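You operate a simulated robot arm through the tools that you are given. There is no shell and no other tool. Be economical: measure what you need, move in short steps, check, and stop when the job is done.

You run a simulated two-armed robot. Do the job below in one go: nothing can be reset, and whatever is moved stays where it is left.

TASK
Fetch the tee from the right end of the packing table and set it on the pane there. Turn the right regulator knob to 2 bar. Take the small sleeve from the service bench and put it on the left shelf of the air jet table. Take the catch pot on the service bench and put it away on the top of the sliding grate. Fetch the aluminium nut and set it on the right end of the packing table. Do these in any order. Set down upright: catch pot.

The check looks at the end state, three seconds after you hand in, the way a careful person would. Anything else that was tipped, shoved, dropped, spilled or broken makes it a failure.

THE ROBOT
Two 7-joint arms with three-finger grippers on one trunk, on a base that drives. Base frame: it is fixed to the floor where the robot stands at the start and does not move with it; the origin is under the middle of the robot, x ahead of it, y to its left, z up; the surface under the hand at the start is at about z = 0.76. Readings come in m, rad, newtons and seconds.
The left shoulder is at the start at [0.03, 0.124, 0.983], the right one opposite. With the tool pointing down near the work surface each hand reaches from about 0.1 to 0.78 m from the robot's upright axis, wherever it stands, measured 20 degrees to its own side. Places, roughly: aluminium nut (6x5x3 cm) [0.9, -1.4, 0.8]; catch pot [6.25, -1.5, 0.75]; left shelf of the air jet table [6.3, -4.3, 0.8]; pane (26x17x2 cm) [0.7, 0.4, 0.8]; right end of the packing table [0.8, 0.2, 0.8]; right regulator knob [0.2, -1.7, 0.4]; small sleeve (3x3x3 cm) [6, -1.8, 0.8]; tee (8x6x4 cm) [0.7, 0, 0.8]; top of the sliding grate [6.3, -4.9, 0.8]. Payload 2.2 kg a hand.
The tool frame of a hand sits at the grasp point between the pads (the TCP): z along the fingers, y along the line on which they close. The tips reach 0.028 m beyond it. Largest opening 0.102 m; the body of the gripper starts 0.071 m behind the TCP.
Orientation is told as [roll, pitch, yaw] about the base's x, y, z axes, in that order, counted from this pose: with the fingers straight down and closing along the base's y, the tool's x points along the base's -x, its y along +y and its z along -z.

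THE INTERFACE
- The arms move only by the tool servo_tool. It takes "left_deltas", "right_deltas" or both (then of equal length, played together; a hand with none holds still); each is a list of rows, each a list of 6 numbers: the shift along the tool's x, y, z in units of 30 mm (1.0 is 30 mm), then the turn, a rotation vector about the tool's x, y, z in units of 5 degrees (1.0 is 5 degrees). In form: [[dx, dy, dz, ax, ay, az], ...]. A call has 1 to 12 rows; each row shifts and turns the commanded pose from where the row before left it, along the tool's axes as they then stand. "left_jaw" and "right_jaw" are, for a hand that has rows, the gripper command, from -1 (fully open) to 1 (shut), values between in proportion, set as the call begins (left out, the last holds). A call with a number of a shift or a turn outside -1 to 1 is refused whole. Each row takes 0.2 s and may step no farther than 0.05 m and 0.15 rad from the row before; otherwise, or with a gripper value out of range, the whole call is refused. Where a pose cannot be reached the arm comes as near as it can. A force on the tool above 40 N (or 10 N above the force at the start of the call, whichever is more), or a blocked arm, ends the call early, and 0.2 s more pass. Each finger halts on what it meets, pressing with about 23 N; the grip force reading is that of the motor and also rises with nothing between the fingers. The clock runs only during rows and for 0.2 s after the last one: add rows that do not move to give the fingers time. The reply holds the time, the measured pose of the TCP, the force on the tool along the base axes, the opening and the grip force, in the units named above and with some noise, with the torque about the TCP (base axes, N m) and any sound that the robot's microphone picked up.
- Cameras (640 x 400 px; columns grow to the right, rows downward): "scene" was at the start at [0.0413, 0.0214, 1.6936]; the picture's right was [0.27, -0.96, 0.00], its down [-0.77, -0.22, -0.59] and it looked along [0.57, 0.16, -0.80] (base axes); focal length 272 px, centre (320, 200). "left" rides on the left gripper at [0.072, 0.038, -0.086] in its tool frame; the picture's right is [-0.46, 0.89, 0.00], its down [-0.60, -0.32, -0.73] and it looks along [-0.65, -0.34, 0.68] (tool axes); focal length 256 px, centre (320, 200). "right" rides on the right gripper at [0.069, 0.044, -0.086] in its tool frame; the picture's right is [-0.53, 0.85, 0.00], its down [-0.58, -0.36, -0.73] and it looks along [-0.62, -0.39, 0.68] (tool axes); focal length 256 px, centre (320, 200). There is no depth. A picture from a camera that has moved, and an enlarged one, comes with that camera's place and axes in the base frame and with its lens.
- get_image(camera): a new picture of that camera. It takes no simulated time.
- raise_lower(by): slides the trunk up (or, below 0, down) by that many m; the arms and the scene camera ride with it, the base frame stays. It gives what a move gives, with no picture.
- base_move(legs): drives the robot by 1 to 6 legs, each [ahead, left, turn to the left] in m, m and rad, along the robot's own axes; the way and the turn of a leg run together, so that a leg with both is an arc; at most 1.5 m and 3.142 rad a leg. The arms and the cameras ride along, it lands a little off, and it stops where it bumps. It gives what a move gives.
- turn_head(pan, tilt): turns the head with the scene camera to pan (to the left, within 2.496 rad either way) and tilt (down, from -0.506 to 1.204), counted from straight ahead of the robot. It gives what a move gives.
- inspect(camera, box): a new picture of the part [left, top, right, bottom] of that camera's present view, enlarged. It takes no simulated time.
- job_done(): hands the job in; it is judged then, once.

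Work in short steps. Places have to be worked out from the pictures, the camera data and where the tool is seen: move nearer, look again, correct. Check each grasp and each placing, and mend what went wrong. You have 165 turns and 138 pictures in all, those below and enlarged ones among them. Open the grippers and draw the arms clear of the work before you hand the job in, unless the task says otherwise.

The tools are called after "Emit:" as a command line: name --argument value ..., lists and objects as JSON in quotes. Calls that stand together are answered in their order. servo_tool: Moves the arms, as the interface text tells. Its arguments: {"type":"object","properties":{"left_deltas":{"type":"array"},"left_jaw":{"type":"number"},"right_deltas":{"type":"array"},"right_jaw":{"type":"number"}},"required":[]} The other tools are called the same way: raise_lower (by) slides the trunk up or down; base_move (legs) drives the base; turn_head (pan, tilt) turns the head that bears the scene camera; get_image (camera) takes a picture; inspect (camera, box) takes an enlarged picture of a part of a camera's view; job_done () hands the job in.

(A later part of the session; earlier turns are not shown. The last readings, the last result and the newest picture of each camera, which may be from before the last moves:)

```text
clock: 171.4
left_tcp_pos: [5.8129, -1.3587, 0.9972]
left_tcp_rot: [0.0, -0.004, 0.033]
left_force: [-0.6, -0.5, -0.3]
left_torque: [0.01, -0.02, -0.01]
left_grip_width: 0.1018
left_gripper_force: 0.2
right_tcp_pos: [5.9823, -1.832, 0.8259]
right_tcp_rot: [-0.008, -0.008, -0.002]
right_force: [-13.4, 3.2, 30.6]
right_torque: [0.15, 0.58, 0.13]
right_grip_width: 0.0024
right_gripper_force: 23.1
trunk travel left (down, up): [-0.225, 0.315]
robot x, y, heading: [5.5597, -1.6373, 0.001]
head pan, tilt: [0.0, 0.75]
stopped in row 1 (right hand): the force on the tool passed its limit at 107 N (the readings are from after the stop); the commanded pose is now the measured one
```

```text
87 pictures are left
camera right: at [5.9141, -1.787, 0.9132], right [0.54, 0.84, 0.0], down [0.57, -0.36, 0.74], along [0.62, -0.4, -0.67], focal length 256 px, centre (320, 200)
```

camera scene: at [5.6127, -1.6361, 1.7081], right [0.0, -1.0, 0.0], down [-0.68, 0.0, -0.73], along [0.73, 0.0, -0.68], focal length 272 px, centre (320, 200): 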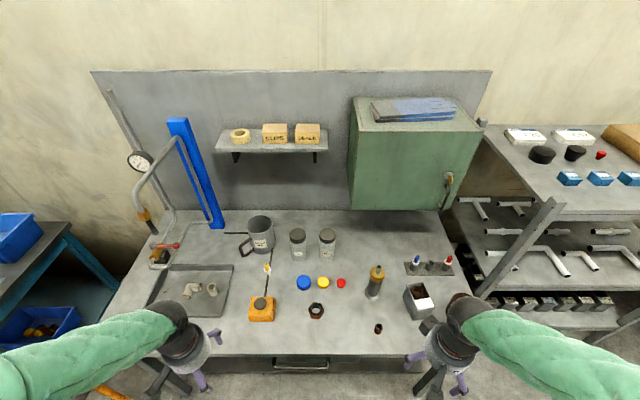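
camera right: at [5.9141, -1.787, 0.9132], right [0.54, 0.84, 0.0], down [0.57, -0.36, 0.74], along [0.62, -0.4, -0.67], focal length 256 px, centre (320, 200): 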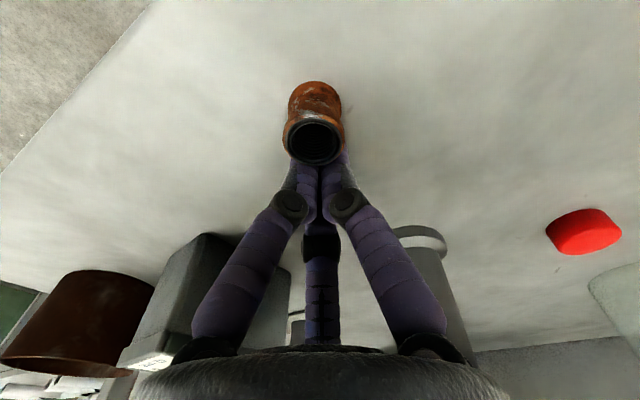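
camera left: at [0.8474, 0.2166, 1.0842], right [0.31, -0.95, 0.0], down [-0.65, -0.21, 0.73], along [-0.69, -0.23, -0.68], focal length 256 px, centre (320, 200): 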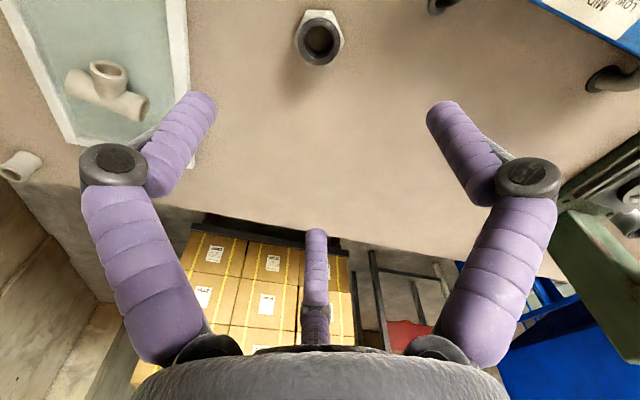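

The fingers slipped past the sleeve, which was squeezed out toward the camera but seems standing. I rise straight up first.

Emit:
servo_tool --right_deltas '[[0, 0, -0.3, 0, 0, 0], [0, 0, -0.6, 0, 0, 0], [0, 0, -0.8, 0, 0, 0], [0, 0, -0.8, 0, 0, 0], [0, 0, -0.8, 0, 0, 0], [0, 0, 0, 0, 0, 0]]'

Emit:
get_image --camera "right"

```text
clock: 172.8
left_tcp_pos: [5.8154, -1.36, 0.9961]
left_tcp_rot: [0.001, -0.002, 0.034]
left_force: [0.4, -0.5, -0.3]
left_torque: [0.01, 0.01, -0.01]
left_grip_width: 0.1021
left_gripper_force: 0.0
right_tcp_pos: [5.9843, -1.8332, 0.9231]
right_tcp_rot: [-0.005, -0.006, -0.002]
right_force: [0.5, 1.0, -0.4]
right_torque: [0.0, 0.01, -0.03]
right_grip_width: 0.0024
right_gripper_force: 31.6
trunk travel left (down, up): [-0.225, 0.315]
robot x, y, heading: [5.5587, -1.6356, 0.002]
head pan, tilt: [0.0, 0.75]
```

```text
86 pictures are left
camera right: at [5.9163, -1.7881, 1.0109], right [0.54, 0.84, 0.0], down [0.57, -0.36, 0.74], along [0.62, -0.39, -0.68], focal length 256 px, centre (320, 200)
```

right: 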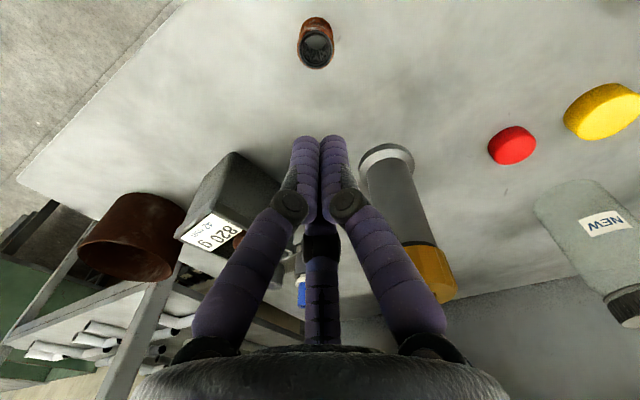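

The sleeve still stands, at ≈[5.965, -1.822]. Closed tips reach ~7 mm further, so I'll grasp with TCP at z≈0.828. Reopen, realign and descend.

Emit:
servo_tool --right_deltas '[[0.32, 0.18, 0, 0, 0, 0], [0.32, 0.18, 0, 0, 0, 0], [0, 0, 0, 0, 0, 0], [0, 0, 0.8, 0, 0, 0], [0, 0, 0.8, 0, 0, 0], [0, 0, 0.8, 0, 0, 0], [0, 0, 0.7, 0, 0, 0], [0, 0, 0, 0, 0, 0]]' --right_jaw -0.6

Emit:
get_image --camera "right"

```text
clock: 174.6
left_tcp_pos: [5.8144, -1.3597, 0.9969]
left_tcp_rot: [0.002, -0.001, 0.035]
left_force: [0.2, 0.2, -0.6]
left_torque: [-0.02, -0.02, -0.01]
left_grip_width: 0.1019
left_gripper_force: 0.1
right_tcp_pos: [5.9655, -1.8224, 0.8284]
right_tcp_rot: [-0.007, -0.006, -0.002]
right_force: [-0.9, 0.1, -0.4]
right_torque: [0.02, -0.02, 0.03]
right_grip_width: 0.0816
right_gripper_force: 0.0
trunk travel left (down, up): [-0.225, 0.315]
robot x, y, heading: [5.5641, -1.6372, -0.001]
head pan, tilt: [0.0, 0.75]
```

```text
85 pictures are left
camera right: at [5.8972, -1.7779, 0.9167], right [0.54, 0.84, 0.0], down [0.57, -0.36, 0.74], along [0.62, -0.39, -0.68], focal length 256 px, centre (320, 200)
```

right: 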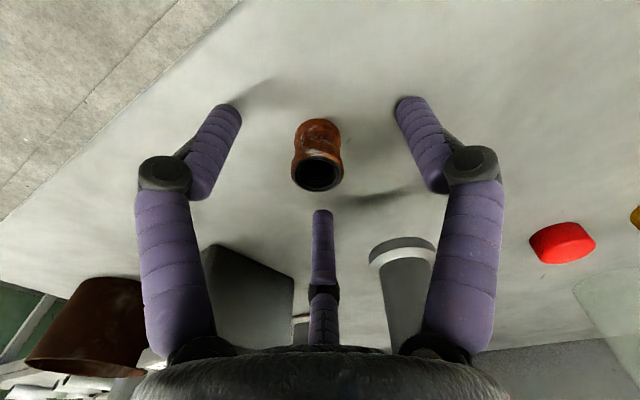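

Sleeve sits on the grip axis. Close.

Emit:
servo_tool --right_deltas '[[0, 0, 0, 0, 0, 0], [0, 0, 0, 0, 0, 0], [0, 0, 0, 0, 0, 0]]' --right_jaw 1

Emit:
get_image --camera "right"

```text
clock: 175.4
left_tcp_pos: [5.8155, -1.3605, 0.9956]
left_tcp_rot: [0.002, -0.003, 0.033]
left_force: [1.0, 0.5, -0.4]
left_torque: [0.02, 0.04, -0.01]
left_grip_width: 0.102
left_gripper_force: 0.0
right_tcp_pos: [5.9662, -1.8242, 0.8287]
right_tcp_rot: [-0.005, -0.005, -0.001]
right_force: [-0.2, -0.5, -0.7]
right_torque: [0.0, 0.0, 0.0]
right_grip_width: 0.0217
right_gripper_force: 23.5
trunk travel left (down, up): [-0.225, 0.315]
robot x, y, heading: [5.5567, -1.6383, 0.002]
head pan, tilt: [0.0, 0.75]
```

```text
84 pictures are left
camera right: at [5.8971, -1.7779, 0.9168], right [0.54, 0.84, 0.0], down [0.57, -0.36, 0.74], along [0.62, -0.39, -0.68], focal length 256 px, centre (320, 200)
```

right: 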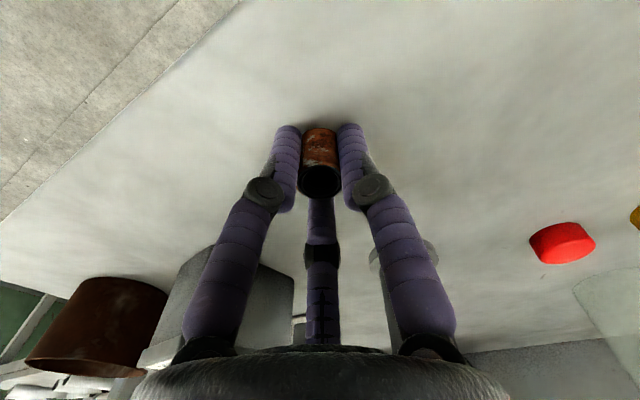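

Firm at 22 mm. Lift and retract the right hand with the sleeve; then check.

Emit:
servo_tool --right_deltas '[[0, 0, -0.4, 0, 0, 0], [0, 0, -0.8, 0, 0, 0], [0, 0, -1, 0, 0, 0], [0, 0, -1, 0, 0, 0], [0, 0, -1, 0, 0, 0], [0, 0, -1, 0, 0, 0], [0, 0, -1, 0, 0, 0], [1, -0.5, 0, 0, 0, 0], [1, -0.5, 0, 0, 0, 0], [1, -0.5, 0, 0, 0, 0], [1, -0.5, 0, 0, 0, 0], [1, -0.5, 0, 0, 0, 0]]'

Emit:
get_image --camera "right"

Emit:
inspect --camera "scene" --box '[200, 180, 392, 300]'

```text
clock: 178.0
left_tcp_pos: [5.8143, -1.3595, 0.9971]
left_tcp_rot: [0.003, -0.004, 0.032]
left_force: [0.3, -1.1, -0.1]
left_torque: [0.0, -0.04, -0.01]
left_grip_width: 0.102
left_gripper_force: 0.1
right_tcp_pos: [5.8109, -1.8951, 1.0118]
right_tcp_rot: [-0.008, -0.007, -0.001]
right_force: [-0.1, -0.5, -1.2]
right_torque: [0.04, -0.01, -0.01]
right_grip_width: 0.022
right_gripper_force: 22.9
trunk travel left (down, up): [-0.225, 0.315]
robot x, y, heading: [5.5542, -1.6366, 0.005]
head pan, tilt: [0.0, 0.75]
```

```text
83 pictures are left
camera right: at [5.743, -1.8514, 1.1002], right [0.54, 0.84, 0.0], down [0.57, -0.36, 0.74], along [0.62, -0.39, -0.68], focal length 256 px, centre (320, 200)
```

right: 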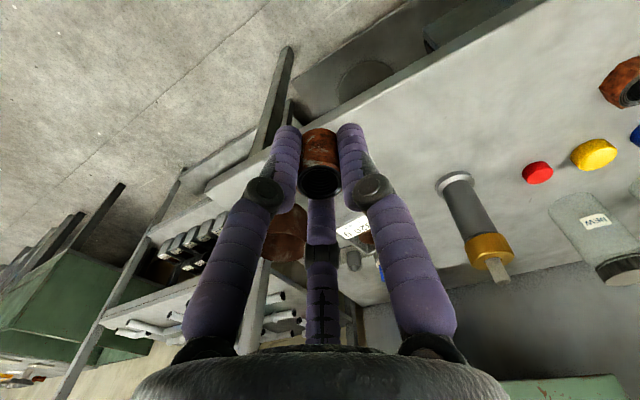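

```text
3.33 times, centred on (296, 240) of scene
camera zoom: at [5.6109, -1.6358, 1.708], right [0.0, -1.0, 0.0], down [-0.68, 0.0, -0.73], along [0.73, 0.0, -0.68], focal length 905 px, centre (400, 67)
```

zoom: 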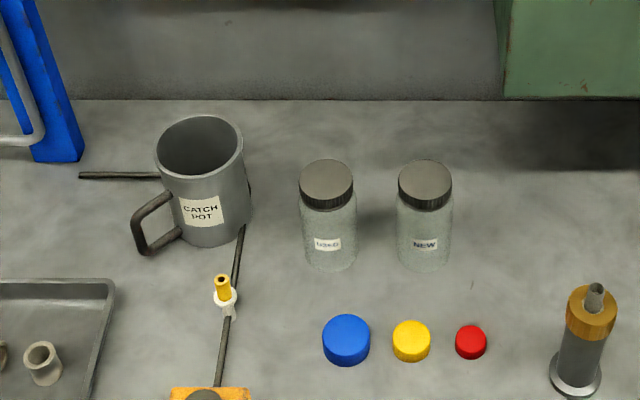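

The pot's rim (~10 cm) is too wide to grip from outside, so I'll grip it by expanding the fingers inside it. Pot axis ≈[6.305, -1.405], rim z≈0.93. Move left hand, half closed, over it at safe height.

Emit:
servo_tool --left_deltas '[[-0.5, 0, -0.8, 0, 0, 0], [-0.9, -0.1, -0.8, 0, 0, 0], [-1, -0.1, 0, 0, 0, 0], [-1, -0.1, 0, 0, 0, 0], [-1, -0.1, 0, 0, 0, 0], [-1, -0.1, 0, 0, 0, 0], [-1, -0.1, 0, 0, 0, 0], [-1, -0.1, 0, 0, 0, 0], [-1, -0.1, 0, 0, 0, 0], [-1, -0.1, 0, 0, 0, 0], [-1, -0.1, 0, 0, 0, 0], [0, 0, 0, 0, 0, 0]]' --left_jaw 0.5

Emit:
get_image --camera "left"

Emit:
get_image --camera "scene"

```text
clock: 180.6
left_tcp_pos: [6.127, -1.3797, 1.0472]
left_tcp_rot: [0.002, -0.003, 0.033]
left_force: [-0.7, 0.8, -0.2]
left_torque: [-0.03, 0.0, 0.0]
left_grip_width: 0.0255
left_gripper_force: 0.1
right_tcp_pos: [5.8123, -1.8969, 1.0121]
right_tcp_rot: [-0.005, -0.008, -0.002]
right_force: [-0.1, -0.7, 0.4]
right_torque: [-0.01, 0.02, -0.01]
right_grip_width: 0.0218
right_gripper_force: 22.9
trunk travel left (down, up): [-0.225, 0.315]
robot x, y, heading: [5.5586, -1.6358, 0.001]
head pan, tilt: [0.0, 0.75]
```

```text
81 pictures are left
camera left: at [6.0541, -1.3448, 1.1326], right [0.44, 0.9, 0.0], down [0.61, -0.3, 0.73], along [0.66, -0.32, -0.68], focal length 256 px, centre (320, 200)
```

left: 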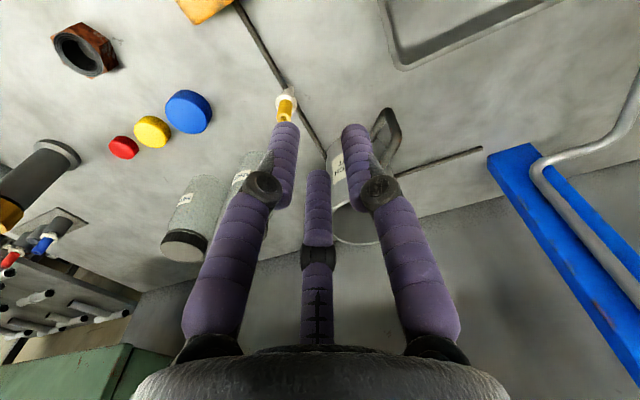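

```text
80 pictures are left
camera scene: at [5.6112, -1.6357, 1.708], right [0.0, -1.0, 0.0], down [-0.68, 0.0, -0.73], along [0.73, 0.0, -0.68], focal length 272 px, centre (320, 200)
```

scene: 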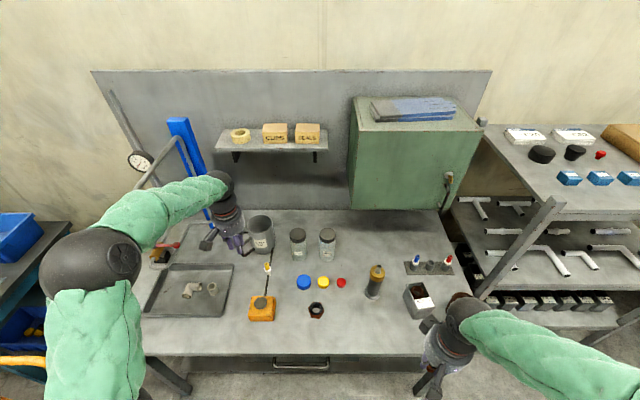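

Shelf front is at x≈6.395, z≈1.20, leaving about 5 cm for the wrist. Continue to above the pot axis.

Emit:
servo_tool --left_deltas '[[-1, -0.11, 0, 0, 0, 0], [-1, -0.11, 0, 0, 0, 0], [-1, -0.11, 0, 0, 0, 0], [-1, -0.11, 0, 0, 0, 0], [-1, -0.11, 0, 0, 0, 0], [-0.8, -0.11, 0, 0, 0, 0], [0, 0, 0, 0, 0, 0]]'

Emit:
get_image --camera "left"

Emit:
inspect --camera "scene" --box '[160, 120, 352, 240]'

```text
clock: 182.2
left_tcp_pos: [6.2987, -1.3944, 1.0437]
left_tcp_rot: [0.003, -0.002, 0.031]
left_force: [0.2, 0.5, 0.0]
left_torque: [0.03, -0.02, 0.0]
left_grip_width: 0.0256
left_gripper_force: 0.1
right_tcp_pos: [5.8122, -1.8948, 1.0127]
right_tcp_rot: [-0.004, -0.007, -0.002]
right_force: [0.1, 0.6, -0.5]
right_torque: [-0.04, -0.04, 0.02]
right_grip_width: 0.0217
right_gripper_force: 23.5
trunk travel left (down, up): [-0.225, 0.315]
robot x, y, heading: [5.5588, -1.6352, 0.004]
head pan, tilt: [0.0, 0.75]
```

```text
79 pictures are left
camera left: at [6.2264, -1.3597, 1.1305], right [0.44, 0.9, 0.0], down [0.61, -0.3, 0.73], along [0.66, -0.32, -0.68], focal length 256 px, centre (320, 200)
```

left: 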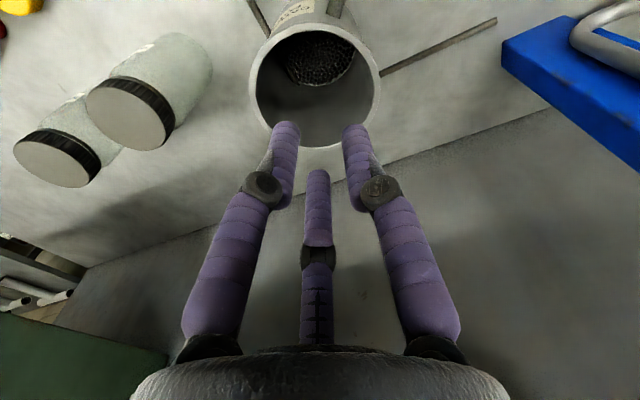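

```text
3.33 times, centred on (256, 180) of scene
camera zoom: at [5.6115, -1.6356, 1.7081], right [0.0, -1.0, 0.0], down [-0.68, 0.0, -0.73], along [0.73, 0.0, -0.68], focal length 905 px, centre (533, 267)
```

zoom: 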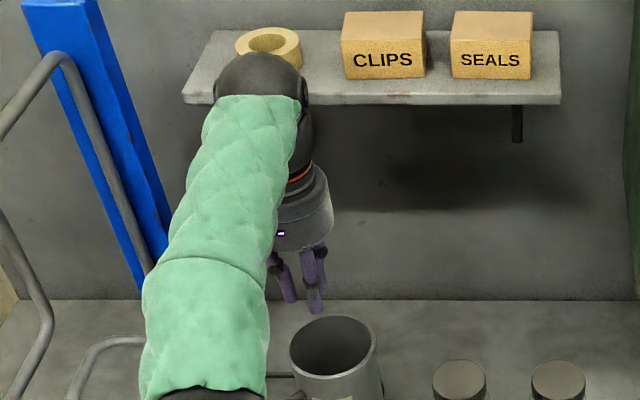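

Pot axis confirmed at ≈[6.302, -1.400], rim z≈0.93, some grit lies at the bottom. Descend 14 cm into it.

Emit:
servo_tool --left_deltas '[[-0.1, -0.2, 0.4, 0, 0, 0], [0, 0, 0.8, 0, 0, 0], [0, 0, 0.8, 0, 0, 0], [0, 0, 0.8, 0, 0, 0], [0, 0, 0.8, 0, 0, 0], [0, 0, 0.8, 0, 0, 0], [0, 0, 0.3, 0, 0, 0], [0, 0, 0, 0, 0, 0]]'

Emit:
get_image --camera "left"

Emit:
inspect --camera "scene" --box '[160, 140, 352, 260]'

```text
clock: 184.0
left_tcp_pos: [6.3079, -1.4003, 0.9045]
left_tcp_rot: [0.002, -0.002, 0.033]
left_force: [0.1, -0.2, 0.1]
left_torque: [0.01, 0.02, 0.01]
left_grip_width: 0.0255
left_gripper_force: 0.0
right_tcp_pos: [5.8116, -1.8955, 1.0116]
right_tcp_rot: [-0.004, -0.005, -0.004]
right_force: [0.0, 0.6, -0.8]
right_torque: [-0.02, 0.0, -0.01]
right_grip_width: 0.0217
right_gripper_force: 23.5
trunk travel left (down, up): [-0.225, 0.315]
robot x, y, heading: [5.5603, -1.6397, -0.0]
head pan, tilt: [0.0, 0.75]
```

```text
77 pictures are left
camera left: at [6.2325, -1.3646, 0.9896], right [0.44, 0.9, 0.0], down [0.61, -0.3, 0.73], along [0.66, -0.32, -0.68], focal length 256 px, centre (320, 200)
```

left: 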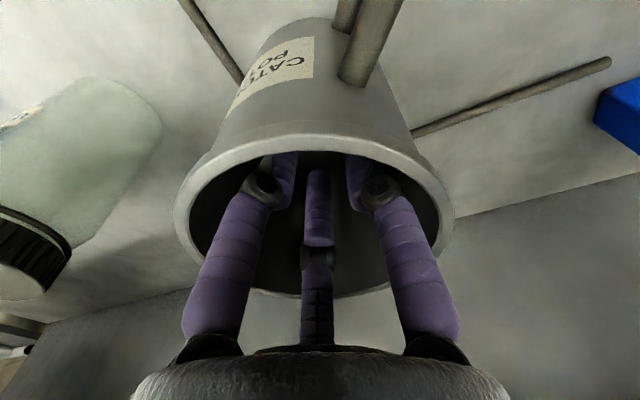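

```text
3.33 times, centred on (256, 200) of scene
camera zoom: at [5.6121, -1.6357, 1.708], right [0.0, -1.0, 0.0], down [-0.68, 0.0, -0.73], along [0.73, 0.0, -0.68], focal length 905 px, centre (533, 200)
```

zoom: 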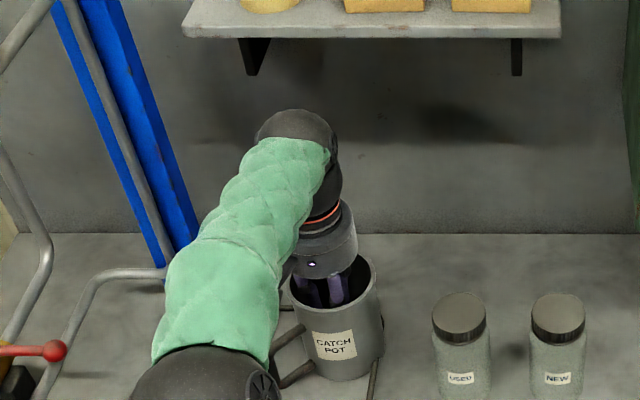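

Fingers are centred inside the pot. Expand them against the inner wall.

Emit:
servo_tool --left_deltas '[[0, 0, 0, 0, 0, 0], [0, 0, 0, 0, 0, 0], [0, 0, 0, 0, 0, 0]]' --left_jaw -1

Emit:
get_image --camera "left"

```text
clock: 184.8
left_tcp_pos: [6.3054, -1.4006, 0.9031]
left_tcp_rot: [0.001, -0.002, 0.032]
left_force: [0.2, -1.3, -2.3]
left_torque: [-0.05, -0.01, 0.02]
left_grip_width: 0.0433
left_gripper_force: 0.1
right_tcp_pos: [5.8136, -1.8967, 1.0122]
right_tcp_rot: [-0.007, -0.006, -0.001]
right_force: [-0.2, 0.4, -0.8]
right_torque: [0.01, 0.01, 0.02]
right_grip_width: 0.022
right_gripper_force: 22.6
trunk travel left (down, up): [-0.225, 0.315]
robot x, y, heading: [5.5586, -1.6368, 0.003]
head pan, tilt: [0.0, 0.75]
```

```text
75 pictures are left
camera left: at [6.2327, -1.3649, 0.9894], right [0.44, 0.9, 0.0], down [0.61, -0.3, 0.73], along [0.66, -0.32, -0.68], focal length 256 px, centre (320, 200)
```

left: 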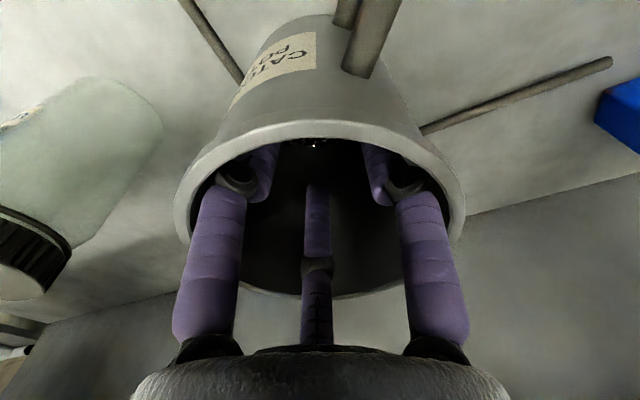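

It stopped at 43 mm against the wall, so it's chucked. Test-lift 2 cm slowly.

Emit:
servo_tool --left_deltas '[[0, 0, -0.2, 0, 0, 0], [0, 0, -0.2, 0, 0, 0], [0, 0, -0.3, 0, 0, 0], [0, 0, 0, 0, 0, 0]]'

Emit:
get_image --camera "left"

Emit:
inspect --camera "scene" --box '[160, 140, 352, 260]'

```text
clock: 185.8
left_tcp_pos: [6.3061, -1.3989, 0.9245]
left_tcp_rot: [0.002, -0.001, 0.033]
left_force: [0.7, -0.6, -4.3]
left_torque: [-0.04, -0.03, 0.0]
left_grip_width: 0.0434
left_gripper_force: 0.0
right_tcp_pos: [5.8137, -1.8956, 1.0126]
right_tcp_rot: [-0.005, -0.003, -0.003]
right_force: [-0.2, -1.1, 0.0]
right_torque: [-0.01, -0.01, 0.01]
right_grip_width: 0.0218
right_gripper_force: 23.5
trunk travel left (down, up): [-0.225, 0.315]
robot x, y, heading: [5.5608, -1.6358, -0.0]
head pan, tilt: [0.0, 0.75]
```

```text
74 pictures are left
camera left: at [6.233, -1.3635, 1.0106], right [0.44, 0.9, 0.0], down [0.61, -0.3, 0.73], along [0.66, -0.32, -0.68], focal length 256 px, centre (320, 200)
```

left: 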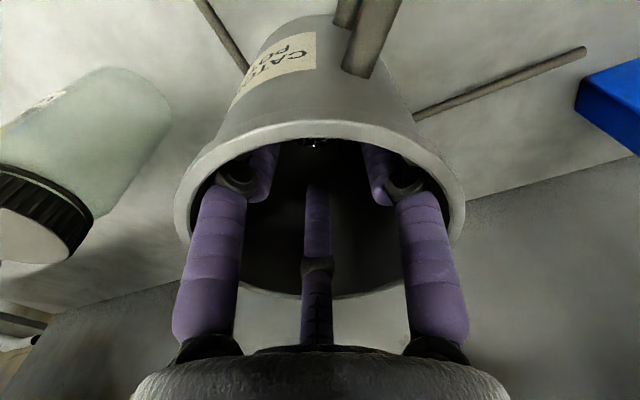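

```text
3.33 times, centred on (256, 200) of scene
camera zoom: at [5.6131, -1.6355, 1.7079], right [0.0, -1.0, 0.0], down [-0.68, 0.0, -0.73], along [0.73, 0.0, -0.68], focal length 905 px, centre (533, 200)
```

zoom: 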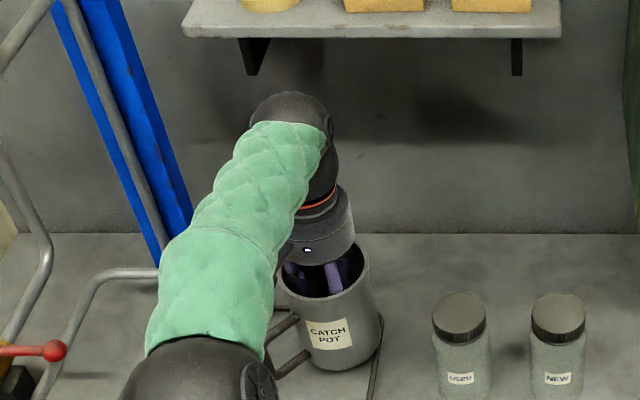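

The pot rides firmly and upright. Raise ~10 cm, then retract to the robot.

Emit:
servo_tool --left_deltas '[[0, 0, -0.5, 0, 0, 0], [0, 0, -0.7, 0, 0, 0], [0, 0, -0.7, 0, 0, 0], [0, 0, -0.7, 0, 0, 0], [0.3, 0, -0.6, 0, 0, 0], [0.6, 0, -0.2, 0, 0, 0], [0.7, 0.05, 0, 0, 0, 0], [0.7, 0.05, 0, 0, 0, 0], [0.7, 0.05, 0, 0, 0, 0], [0.7, 0.05, 0, 0, 0, 0], [0.7, 0.05, 0, 0, 0, 0], [0.7, 0.05, 0, 0, 0, 0]]'

Emit:
servo_tool --left_deltas '[[0.8, 0.05, 0, 0, 0, 0], [0.8, 0.05, 0, 0, 0, 0], [0.8, 0.05, 0, 0, 0, 0], [0.8, 0.05, 0, 0, 0, 0], [0.8, 0.05, 0, 0, 0, 0], [0.8, 0.05, 0, 0, 0, 0], [0.8, 0.05, 0, 0, 0, 0], [0.8, 0.05, 0, 0, 0, 0], [0.8, 0.05, 0, 0, 0, 0], [0.8, 0.05, 0, 0, 0, 0], [0.6, 0.05, 0, 0, 0, 0], [0, 0, 0, 0, 0, 0]]'

Emit:
get_image --camera "scene"

```text
clock: 188.4
left_tcp_pos: [6.1514, -1.395, 1.0283]
left_tcp_rot: [0.002, -0.002, 0.034]
left_force: [-0.4, -0.7, -5.4]
left_torque: [-0.05, -0.08, 0.0]
left_grip_width: 0.0436
left_gripper_force: 0.2
right_tcp_pos: [5.8117, -1.8948, 1.0117]
right_tcp_rot: [-0.004, -0.007, -0.001]
right_force: [0.7, 0.8, 0.3]
right_torque: [0.02, 0.02, 0.01]
right_grip_width: 0.0218
right_gripper_force: 23.6
trunk travel left (down, up): [-0.225, 0.315]
robot x, y, heading: [5.5578, -1.6381, 0.01]
head pan, tilt: [0.0, 0.75]
```

```text
clock: 191.0
left_tcp_pos: [5.8943, -1.3871, 1.0252]
left_tcp_rot: [0.002, 0.0, 0.034]
left_force: [0.6, 0.2, -6.2]
left_torque: [-0.06, 0.01, 0.0]
left_grip_width: 0.0434
left_gripper_force: 0.1
right_tcp_pos: [5.8126, -1.897, 1.0123]
right_tcp_rot: [-0.006, -0.006, 0.0]
right_force: [0.1, -0.1, -1.0]
right_torque: [0.02, 0.03, -0.01]
right_grip_width: 0.0213
right_gripper_force: 22.6
trunk travel left (down, up): [-0.225, 0.315]
robot x, y, heading: [5.5583, -1.6346, 0.002]
head pan, tilt: [0.0, 0.75]
```

```text
72 pictures are left
camera scene: at [5.6128, -1.6356, 1.708], right [0.0, -1.0, 0.0], down [-0.68, 0.0, -0.73], along [0.73, 0.0, -0.68], focal length 272 px, centre (320, 200)
```

scene: 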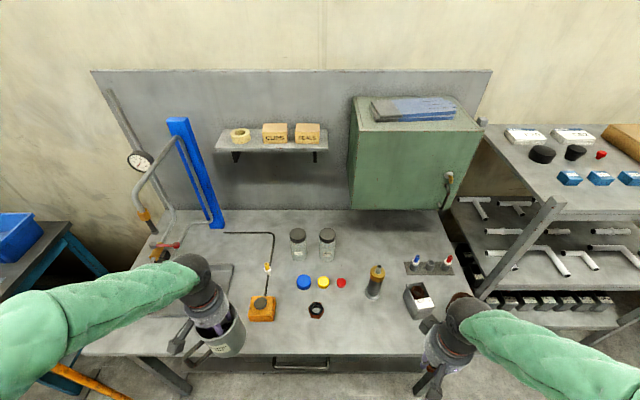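

Both items held. Back away from the bench and strafe right toward the air jet table, turning the head to see.

Emit:
base_move --legs '[[-0.5, 0, 0], [0, -1.4, 0]]'

Emit:
turn_head --pan -0.5 --tilt 0.5

Emit:
get_image --camera "scene"

```text
clock: 200.5
left_tcp_pos: [5.4018, -2.7713, 1.0244]
left_tcp_rot: [0.001, -0.002, 0.04]
left_force: [0.1, -0.7, -4.5]
left_torque: [-0.02, 0.0, -0.01]
left_grip_width: 0.0437
left_gripper_force: 0.0
right_tcp_pos: [5.3256, -3.2801, 1.0119]
right_tcp_rot: [-0.005, -0.005, 0.006]
right_force: [0.3, 0.6, -0.3]
right_torque: [-0.01, 0.04, -0.02]
right_grip_width: 0.0218
right_gripper_force: 22.8
trunk travel left (down, up): [-0.225, 0.315]
robot x, y, heading: [5.0665, -3.023, 0.014]
head pan, tilt: [0.0, 0.75]
```

```text
clock: 201.4
left_tcp_pos: [5.4021, -2.7707, 1.0257]
left_tcp_rot: [0.001, -0.001, 0.039]
left_force: [0.5, -0.5, -5.2]
left_torque: [-0.02, 0.01, 0.0]
left_grip_width: 0.0437
left_gripper_force: 0.0
right_tcp_pos: [5.3258, -3.2794, 1.0123]
right_tcp_rot: [-0.006, -0.006, 0.005]
right_force: [-0.8, 0.2, -0.6]
right_torque: [0.01, -0.03, -0.03]
right_grip_width: 0.0219
right_gripper_force: 23.1
trunk travel left (down, up): [-0.225, 0.315]
robot x, y, heading: [5.0691, -3.0216, 0.008]
head pan, tilt: [-0.499, 0.499]
```

```text
71 pictures are left
camera scene: at [5.1207, -3.0641, 1.7299], right [-0.47, -0.88, 0.0], down [-0.42, 0.23, -0.88], along [0.77, -0.41, -0.48], focal length 272 px, centre (320, 200)
```

scene: 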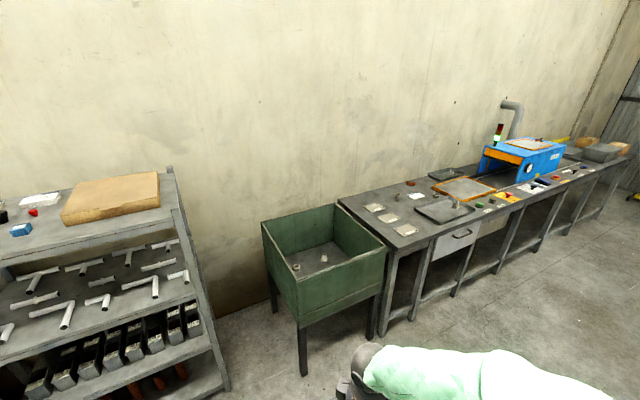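

The air jet table is ahead right (front edge x≈6.0, from y≈-3.9 on). Continue strafing.

Emit:
base_move --legs '[[0, -1.4, -0.01], [0.25, -0.1, 0]]'

Emit:
turn_head --pan -0.05 --tilt 0.65

Emit:
get_image --camera "scene"

```text
clock: 209.8
left_tcp_pos: [5.6677, -4.2494, 1.0257]
left_tcp_rot: [0.001, -0.001, 0.04]
left_force: [0.7, -0.3, -5.9]
left_torque: [-0.02, -0.02, -0.02]
left_grip_width: 0.0434
left_gripper_force: 0.1
right_tcp_pos: [5.5918, -4.7599, 1.0115]
right_tcp_rot: [-0.006, -0.005, 0.006]
right_force: [0.6, 0.4, -0.5]
right_torque: [-0.01, 0.03, -0.03]
right_grip_width: 0.0217
right_gripper_force: 22.6
trunk travel left (down, up): [-0.225, 0.315]
robot x, y, heading: [5.3356, -4.5055, 0.012]
head pan, tilt: [-0.499, 0.499]
```

```text
clock: 210.7
left_tcp_pos: [5.6666, -4.2493, 1.0252]
left_tcp_rot: [0.002, -0.002, 0.042]
left_force: [0.1, -0.1, -5.8]
left_torque: [-0.02, -0.06, 0.03]
left_grip_width: 0.0434
left_gripper_force: 0.0
right_tcp_pos: [5.5902, -4.7586, 1.0117]
right_tcp_rot: [-0.005, -0.005, 0.005]
right_force: [0.6, 0.4, -0.4]
right_torque: [-0.03, 0.03, 0.0]
right_grip_width: 0.0217
right_gripper_force: 23.4
trunk travel left (down, up): [-0.225, 0.315]
robot x, y, heading: [5.3323, -4.4975, 0.013]
head pan, tilt: [-0.051, 0.649]
```

```text
70 pictures are left
camera scene: at [5.3919, -4.5048, 1.7166], right [-0.04, -1.0, 0.0], down [-0.6, 0.03, -0.8], along [0.8, -0.03, -0.6], focal length 272 px, centre (320, 200)
```

scene: 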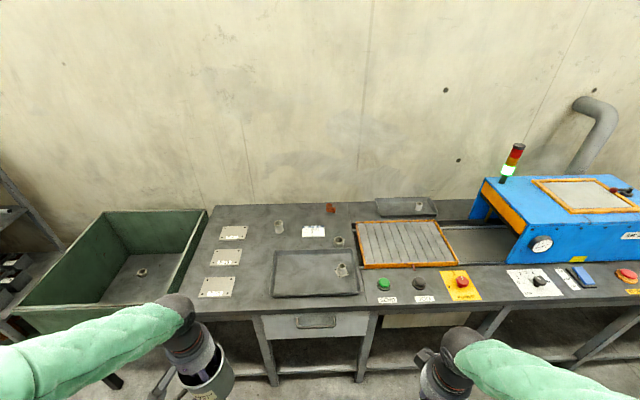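

Emit:
inspect --camera "scene" --box '[190, 190, 470, 330]'

```text
2.29 times, centred on (330, 260) of scene
camera zoom: at [5.3919, -4.5048, 1.7166], right [-0.04, -1.0, 0.0], down [-0.6, 0.03, -0.8], along [0.8, -0.03, -0.6], focal length 621 px, centre (297, 63)
```

zoom: 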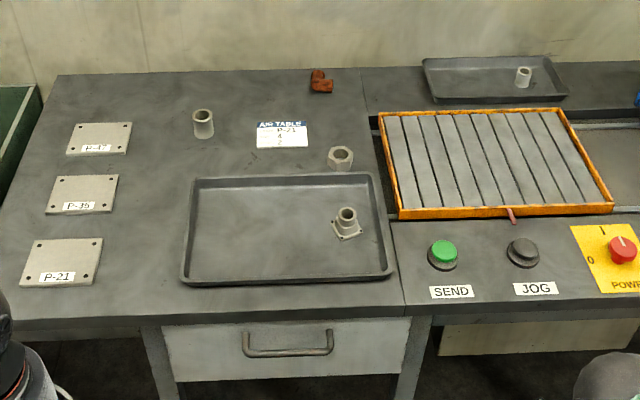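

The left shelf is the table's left part (free strip between the plates and the tray, ≈[6.2, -4.27]); the slatted grate is centred ≈[6.28, -4.93]. First the sleeve: move left and closer.

Emit:
base_move --legs '[[0, 0.42, -0.01], [0.25, 0, 0]]'

Emit:
get_image --camera "scene"

```text
clock: 214.8
left_tcp_pos: [5.9206, -3.8317, 1.0245]
left_tcp_rot: [0.0, 0.0, 0.034]
left_force: [-0.2, -0.2, -6.0]
left_torque: [0.01, 0.02, 0.01]
left_grip_width: 0.0436
left_gripper_force: 0.0
right_tcp_pos: [5.841, -4.3412, 1.0125]
right_tcp_rot: [-0.005, -0.006, 0.0]
right_force: [-0.1, -0.6, -1.0]
right_torque: [-0.02, 0.02, -0.02]
right_grip_width: 0.0218
right_gripper_force: 22.7
trunk travel left (down, up): [-0.225, 0.315]
robot x, y, heading: [5.5866, -4.0775, 0.002]
head pan, tilt: [-0.051, 0.649]
```

```text
68 pictures are left
camera scene: at [5.645, -4.0845, 1.7165], right [-0.05, -1.0, 0.0], down [-0.6, 0.03, -0.8], along [0.79, -0.04, -0.61], focal length 272 px, centre (320, 200)
```

scene: 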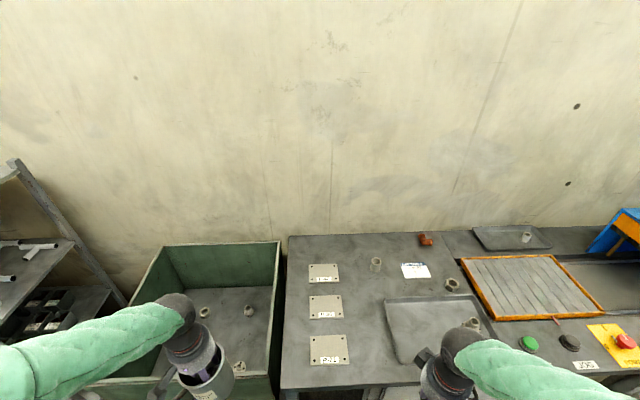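

Target for the sleeve: [6.2, -4.28]. Move the right hand there at height, then look.

Emit:
servo_tool --right_deltas '[[-1, 0.17, 0, 0, 0, 0], [-1, 0.17, 0, 0, 0, 0], [-1, 0.17, 0, 0, 0, 0], [-1, 0.17, 0, 0, 0, 0], [-1, 0.17, 0, 0, 0, 0], [-1, 0.17, 0, 0, 0, 0], [-1, 0.17, 0, 0, 0, 0], [-1, 0.17, 0, 0, 0, 0], [-1, 0.17, 0.5, 0, 0, 0], [-1, 0.17, 0.8, 0, 0, 0], [-1, 0.17, 0.8, 0, 0, 0], [-1, 0.17, 0.8, 0, 0, 0]]'

Emit:
get_image --camera "right"

Emit:
get_image --camera "scene"

```text
clock: 217.3
left_tcp_pos: [5.922, -3.8308, 1.0257]
left_tcp_rot: [0.002, 0.0, 0.033]
left_force: [-0.3, -0.5, -6.0]
left_torque: [-0.04, 0.0, 0.0]
left_grip_width: 0.0436
left_gripper_force: 0.0
right_tcp_pos: [6.201, -4.2785, 0.9264]
right_tcp_rot: [-0.005, -0.006, 0.0]
right_force: [0.7, -0.2, -0.4]
right_torque: [0.0, 0.04, -0.02]
right_grip_width: 0.0218
right_gripper_force: 22.9
trunk travel left (down, up): [-0.225, 0.315]
robot x, y, heading: [5.5867, -4.0826, 0.004]
head pan, tilt: [-0.051, 0.649]
```

```text
67 pictures are left
camera right: at [6.1325, -4.2342, 1.0143], right [0.53, 0.84, 0.0], down [0.57, -0.36, 0.74], along [0.62, -0.39, -0.68], focal length 256 px, centre (320, 200)
```

right: 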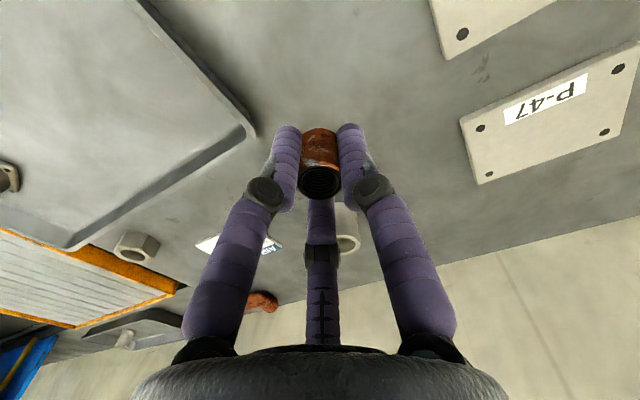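

```text
66 pictures are left
camera scene: at [5.6451, -4.0845, 1.7165], right [-0.05, -1.0, 0.0], down [-0.6, 0.03, -0.8], along [0.79, -0.04, -0.61], focal length 272 px, centre (320, 200)
```

scene: 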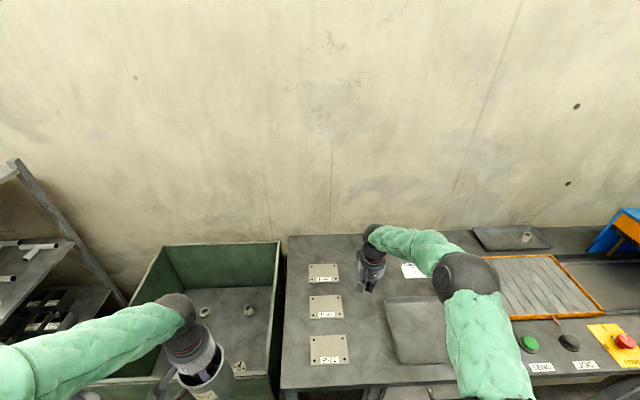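

Lower quickly to z≈0.85, then in small steps to touch.

Emit:
servo_tool --right_deltas '[[0, 0, 0.8, 0, 0, 0], [0, 0, 0.8, 0, 0, 0], [0, 0, 0.8, 0, 0, 0], [0, 0, 0.2, 0, 0, 0], [0, 0, 0.15, 0, 0, 0], [0, 0, 0.1, 0, 0, 0], [0, 0, 0.1, 0, 0, 0], [0, 0, 0.1, 0, 0, 0], [0, 0, 0, 0, 0, 0]]'

```text
clock: 219.3
left_tcp_pos: [5.9196, -3.8313, 1.0259]
left_tcp_rot: [0.001, -0.001, 0.033]
left_force: [0.0, 0.5, -5.4]
left_torque: [-0.04, -0.07, 0.02]
left_grip_width: 0.0435
left_gripper_force: 0.1
right_tcp_pos: [6.2013, -4.2805, 0.8363]
right_tcp_rot: [-0.006, -0.007, 0.0]
right_force: [-0.5, -0.4, -0.6]
right_torque: [-0.04, -0.05, 0.01]
right_grip_width: 0.0218
right_gripper_force: 23.1
trunk travel left (down, up): [-0.225, 0.315]
robot x, y, heading: [5.5861, -4.0812, 0.002]
head pan, tilt: [-0.051, 0.649]
```

Emit:
servo_tool --right_deltas '[[0, 0, 0.08, 0, 0, 0], [0, 0, 0.08, 0, 0, 0], [0, 0, 0.08, 0, 0, 0], [0, 0, 0.08, 0, 0, 0], [0, 0, 0, 0, 0, 0]]'

Emit:
get_image --camera "right"

```text
clock: 220.6
left_tcp_pos: [5.9186, -3.8301, 1.0257]
left_tcp_rot: [0.001, -0.002, 0.033]
left_force: [-0.3, -0.3, -5.0]
left_torque: [0.01, -0.04, 0.01]
left_grip_width: 0.0433
left_gripper_force: 0.0
right_tcp_pos: [6.2001, -4.2799, 0.8301]
right_tcp_rot: [-0.005, -0.009, 0.0]
right_force: [-5.1, 2.7, 22.0]
right_torque: [0.16, 0.38, -0.03]
right_grip_width: 0.0216
right_gripper_force: 23.2
trunk travel left (down, up): [-0.225, 0.315]
robot x, y, heading: [5.5862, -4.0826, 0.004]
head pan, tilt: [-0.051, 0.649]
```

```text
65 pictures are left
camera right: at [6.1328, -4.235, 0.9161], right [0.54, 0.84, 0.0], down [0.57, -0.36, 0.74], along [0.62, -0.39, -0.67], focal length 256 px, centre (320, 200)
```

right: 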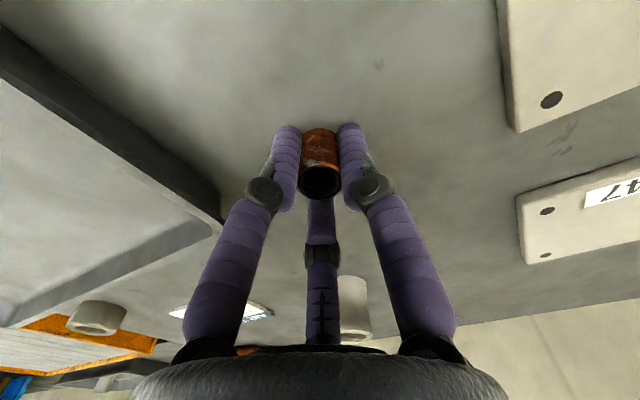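

Touching. Ease up 3 mm, open, then rise and look.

Emit:
servo_tool --right_deltas '[[0, 0, -0.12, 0, 0, 0], [0, 0, 0, 0, 0, 0]]'

Emit:
servo_tool --right_deltas '[[0, 0, 0, 0, 0, 0], [0, 0, 0, 0, 0, 0], [0, 0, 0, 0, 0, 0], [0, 0, -0.5, 0, 0, 0], [0, 0, -0.8, 0, 0, 0], [0, 0, -0.8, 0, 0, 0], [0, 0, -0.8, 0, 0, 0], [0, 0, 0, 0, 0, 0]]' --right_jaw -0.5

Emit:
get_image --camera "right"

```text
clock: 221.2
left_tcp_pos: [5.9201, -3.8322, 1.0256]
left_tcp_rot: [0.001, -0.002, 0.033]
left_force: [0.3, 0.1, -5.7]
left_torque: [-0.04, -0.01, -0.02]
left_grip_width: 0.0437
left_gripper_force: 0.0
right_tcp_pos: [6.2002, -4.28, 0.8289]
right_tcp_rot: [-0.006, -0.003, 0.0]
right_force: [0.7, -0.2, 4.1]
right_torque: [0.08, 0.02, -0.02]
right_grip_width: 0.0218
right_gripper_force: 22.7
trunk travel left (down, up): [-0.225, 0.315]
robot x, y, heading: [5.5851, -4.0788, 0.002]
head pan, tilt: [-0.051, 0.649]
```

```text
clock: 222.9
left_tcp_pos: [5.9191, -3.8318, 1.0249]
left_tcp_rot: [0.002, -0.001, 0.034]
left_force: [-0.3, -1.1, -4.5]
left_torque: [-0.04, -0.03, -0.03]
left_grip_width: 0.0437
left_gripper_force: 0.0
right_tcp_pos: [6.2011, -4.2794, 0.9173]
right_tcp_rot: [-0.004, -0.005, 0.001]
right_force: [0.7, 0.4, 0.2]
right_torque: [0.03, -0.01, 0.0]
right_grip_width: 0.0766
right_gripper_force: 0.1
trunk travel left (down, up): [-0.225, 0.315]
robot x, y, heading: [5.5869, -4.0817, 0.0]
head pan, tilt: [-0.051, 0.649]
```

```text
64 pictures are left
camera right: at [6.1332, -4.234, 1.0048], right [0.53, 0.85, 0.0], down [0.57, -0.36, 0.74], along [0.62, -0.39, -0.68], focal length 256 px, centre (320, 200)
```

right: 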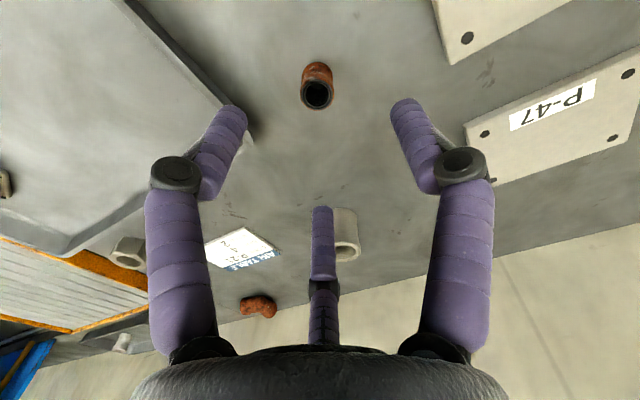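

Sleeve placed and standing. Retract the right hand, back off, and strafe to face the grate.

Emit:
servo_tool --right_deltas '[[0, 0, -1, 0, 0, 0], [0, 0, -1, 0, 0, 0], [1, -0.17, -1, 0, 0, 0], [1, -0.17, -0.5, 0, 0, 0], [1, -0.17, 0, 0, 0, 0], [1, -0.17, 0, 0, 0, 0], [1, -0.17, 0, 0, 0, 0], [1, -0.17, 0, 0, 0, 0], [1, -0.17, 0, 0, 0, 0], [1, -0.17, 0, 0, 0, 0], [1, -0.17, 0, 0, 0, 0], [1, -0.17, 0, 0, 0, 0]]'

Emit:
base_move --legs '[[-0.25, 0, 0], [0, -1.05, 0], [0.22, 0, 0]]'

Emit:
turn_head --pan 0.1 --tilt 0.7

Emit:
get_image --camera "scene"

```text
clock: 225.6
left_tcp_pos: [5.9205, -3.8313, 1.0263]
left_tcp_rot: [0.003, -0.003, 0.035]
left_force: [-0.1, -0.7, -5.8]
left_torque: [-0.05, -0.02, 0.01]
left_grip_width: 0.044
left_gripper_force: 0.0
right_tcp_pos: [5.8993, -4.3321, 1.0201]
right_tcp_rot: [-0.005, -0.005, 0.0]
right_force: [0.7, -0.1, -0.3]
right_torque: [0.02, 0.01, 0.02]
right_grip_width: 0.0765
right_gripper_force: 0.1
trunk travel left (down, up): [-0.225, 0.315]
robot x, y, heading: [5.5854, -4.0817, 0.007]
head pan, tilt: [-0.051, 0.649]
```

```text
clock: 233.6
left_tcp_pos: [5.8783, -4.8767, 1.0247]
left_tcp_rot: [0.002, 0.0, 0.027]
left_force: [0.5, -0.3, -5.9]
left_torque: [-0.02, -0.02, 0.06]
left_grip_width: 0.0438
left_gripper_force: 0.0
right_tcp_pos: [5.8553, -5.3763, 1.0182]
right_tcp_rot: [-0.006, -0.004, -0.01]
right_force: [0.5, 0.9, 0.8]
right_torque: [0.04, 0.04, 0.0]
right_grip_width: 0.0768
right_gripper_force: 0.0
trunk travel left (down, up): [-0.225, 0.315]
robot x, y, heading: [5.5411, -5.1256, -0.006]
head pan, tilt: [-0.051, 0.649]
```

```text
clock: 234.3
left_tcp_pos: [5.8774, -4.8758, 1.0254]
left_tcp_rot: [0.001, -0.001, 0.027]
left_force: [-0.4, -0.1, -5.6]
left_torque: [-0.03, -0.02, 0.01]
left_grip_width: 0.0437
left_gripper_force: 0.0
right_tcp_pos: [5.8537, -5.3762, 1.0193]
right_tcp_rot: [-0.006, -0.005, -0.009]
right_force: [-0.8, 0.1, 0.4]
right_torque: [0.06, -0.01, -0.02]
right_grip_width: 0.0766
right_gripper_force: 0.0
trunk travel left (down, up): [-0.225, 0.315]
robot x, y, heading: [5.5405, -5.1256, -0.002]
head pan, tilt: [0.099, 0.7]
```

```text
63 pictures are left
camera scene: at [5.5963, -5.1137, 1.7123], right [0.09, -1.0, 0.0], down [-0.64, -0.06, -0.77], along [0.76, 0.07, -0.64], focal length 272 px, centre (320, 200)
```

scene: 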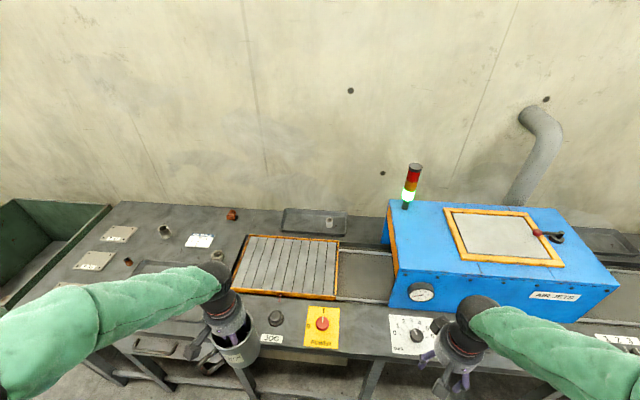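

Grate centre ≈[6.25, -4.925]. Carry the pot over it (bottom at ~0.907).

Emit:
servo_tool --left_deltas '[[-0.5, -0.08, 0, 0, 0, 0], [-0.9, -0.16, 0, 0, 0, 0], [-1, -0.16, 0, 0, 0, 0], [-1, -0.16, 0, 0, 0, 0], [-1, -0.16, 0, 0, 0, 0], [-1, -0.16, 0, 0, 0, 0], [-1, -0.16, 0, 0, 0, 0], [-1, -0.16, 0, 0, 0, 0], [-1, -0.16, 0, 0, 0, 0], [-1, -0.16, 0, 0, 0, 0], [-1, -0.16, 0, 0, 0, 0], [-1, -0.16, 0, 0, 0, 0]]'

Emit:
servo_tool --left_deltas '[[-0.7, -0.12, 0, 0, 0, 0], [-0.3, -0.1, 0, 0, 0, 0], [0, 0, 0, 0, 0, 0]]'

Emit:
get_image --camera "left"

Emit:
get_image --camera "scene"

```text
clock: 236.9
left_tcp_pos: [6.2237, -4.9219, 1.0228]
left_tcp_rot: [0.001, -0.001, 0.027]
left_force: [0.4, 0.4, -5.9]
left_torque: [-0.04, 0.0, -0.02]
left_grip_width: 0.0438
left_gripper_force: 0.1
right_tcp_pos: [5.8554, -5.3759, 1.0185]
right_tcp_rot: [-0.006, -0.004, -0.007]
right_force: [1.3, -0.4, 0.4]
right_torque: [0.01, 0.01, 0.02]
right_grip_width: 0.0766
right_gripper_force: 0.0
trunk travel left (down, up): [-0.225, 0.315]
robot x, y, heading: [5.5427, -5.1246, -0.005]
head pan, tilt: [0.099, 0.7]
```

```text
clock: 237.7
left_tcp_pos: [6.2514, -4.9286, 1.0257]
left_tcp_rot: [0.002, 0.0, 0.026]
left_force: [0.5, -0.9, -5.6]
left_torque: [-0.01, -0.02, 0.02]
left_grip_width: 0.0437
left_gripper_force: 0.1
right_tcp_pos: [5.8549, -5.376, 1.0178]
right_tcp_rot: [-0.004, -0.007, -0.008]
right_force: [0.6, 0.2, 0.1]
right_torque: [-0.02, 0.0, 0.02]
right_grip_width: 0.0767
right_gripper_force: 0.1
trunk travel left (down, up): [-0.225, 0.315]
robot x, y, heading: [5.543, -5.1285, -0.006]
head pan, tilt: [0.099, 0.7]
```

```text
62 pictures are left
camera left: at [6.1787, -4.8916, 1.1118], right [0.44, 0.9, 0.0], down [0.61, -0.3, 0.73], along [0.66, -0.32, -0.68], focal length 256 px, centre (320, 200)
```

left: 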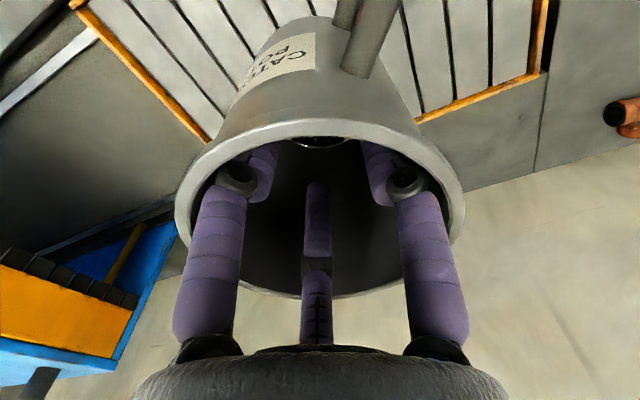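

```text
61 pictures are left
camera scene: at [5.5977, -5.1137, 1.7122], right [0.09, -1.0, 0.0], down [-0.64, -0.06, -0.76], along [0.76, 0.07, -0.64], focal length 272 px, centre (320, 200)
```

scene: 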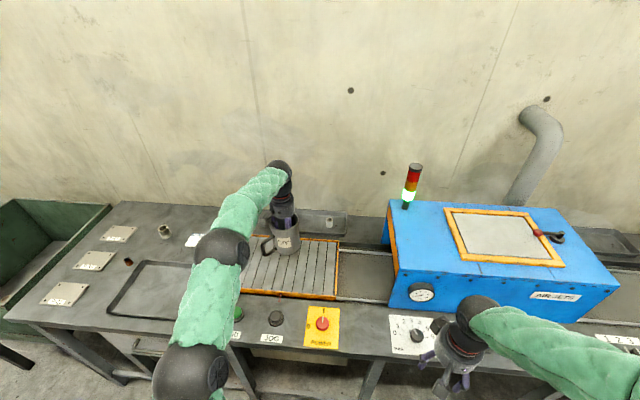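

Pot over the grate. Lower to z≈0.93, then creep.

Emit:
servo_tool --left_deltas '[[0, 0, 0.5, 0, 0, 0], [0, 0, 0.6, 0, 0, 0], [0, 0, 0.6, 0, 0, 0], [0, 0, 0.6, 0, 0, 0], [0, 0, 0.5, 0, 0, 0], [0, 0, 0.2, 0, 0, 0], [0, 0, 0.1, 0, 0, 0], [0, 0, 0, 0, 0, 0]]'

Emit:
inspect --camera "scene" --box '[140, 150, 396, 310]'

```text
clock: 239.5
left_tcp_pos: [6.2503, -4.9271, 0.9333]
left_tcp_rot: [0.001, -0.001, 0.025]
left_force: [0.1, -0.7, -5.4]
left_torque: [-0.02, -0.04, 0.01]
left_grip_width: 0.0436
left_gripper_force: 0.0
right_tcp_pos: [5.853, -5.3753, 1.0184]
right_tcp_rot: [-0.004, -0.006, -0.009]
right_force: [-0.2, -0.1, -0.2]
right_torque: [0.01, 0.03, -0.01]
right_grip_width: 0.0765
right_gripper_force: 0.0
trunk travel left (down, up): [-0.225, 0.315]
robot x, y, heading: [5.5453, -5.124, -0.004]
head pan, tilt: [0.099, 0.7]
```

```text
2.50 times, centred on (268, 230) of scene
camera zoom: at [5.5971, -5.1136, 1.7122], right [0.09, -1.0, 0.0], down [-0.64, -0.06, -0.76], along [0.76, 0.07, -0.64], focal length 679 px, centre (450, 125)
```

zoom: 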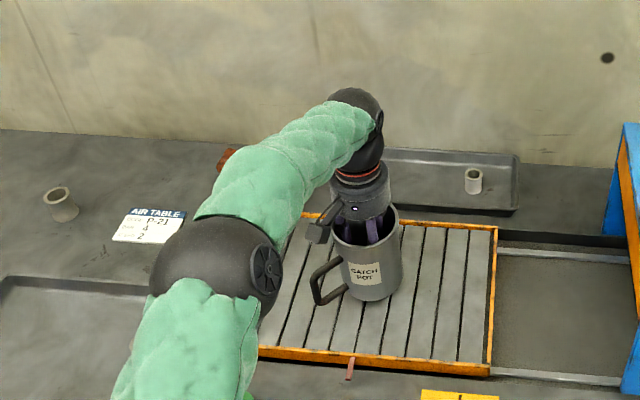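

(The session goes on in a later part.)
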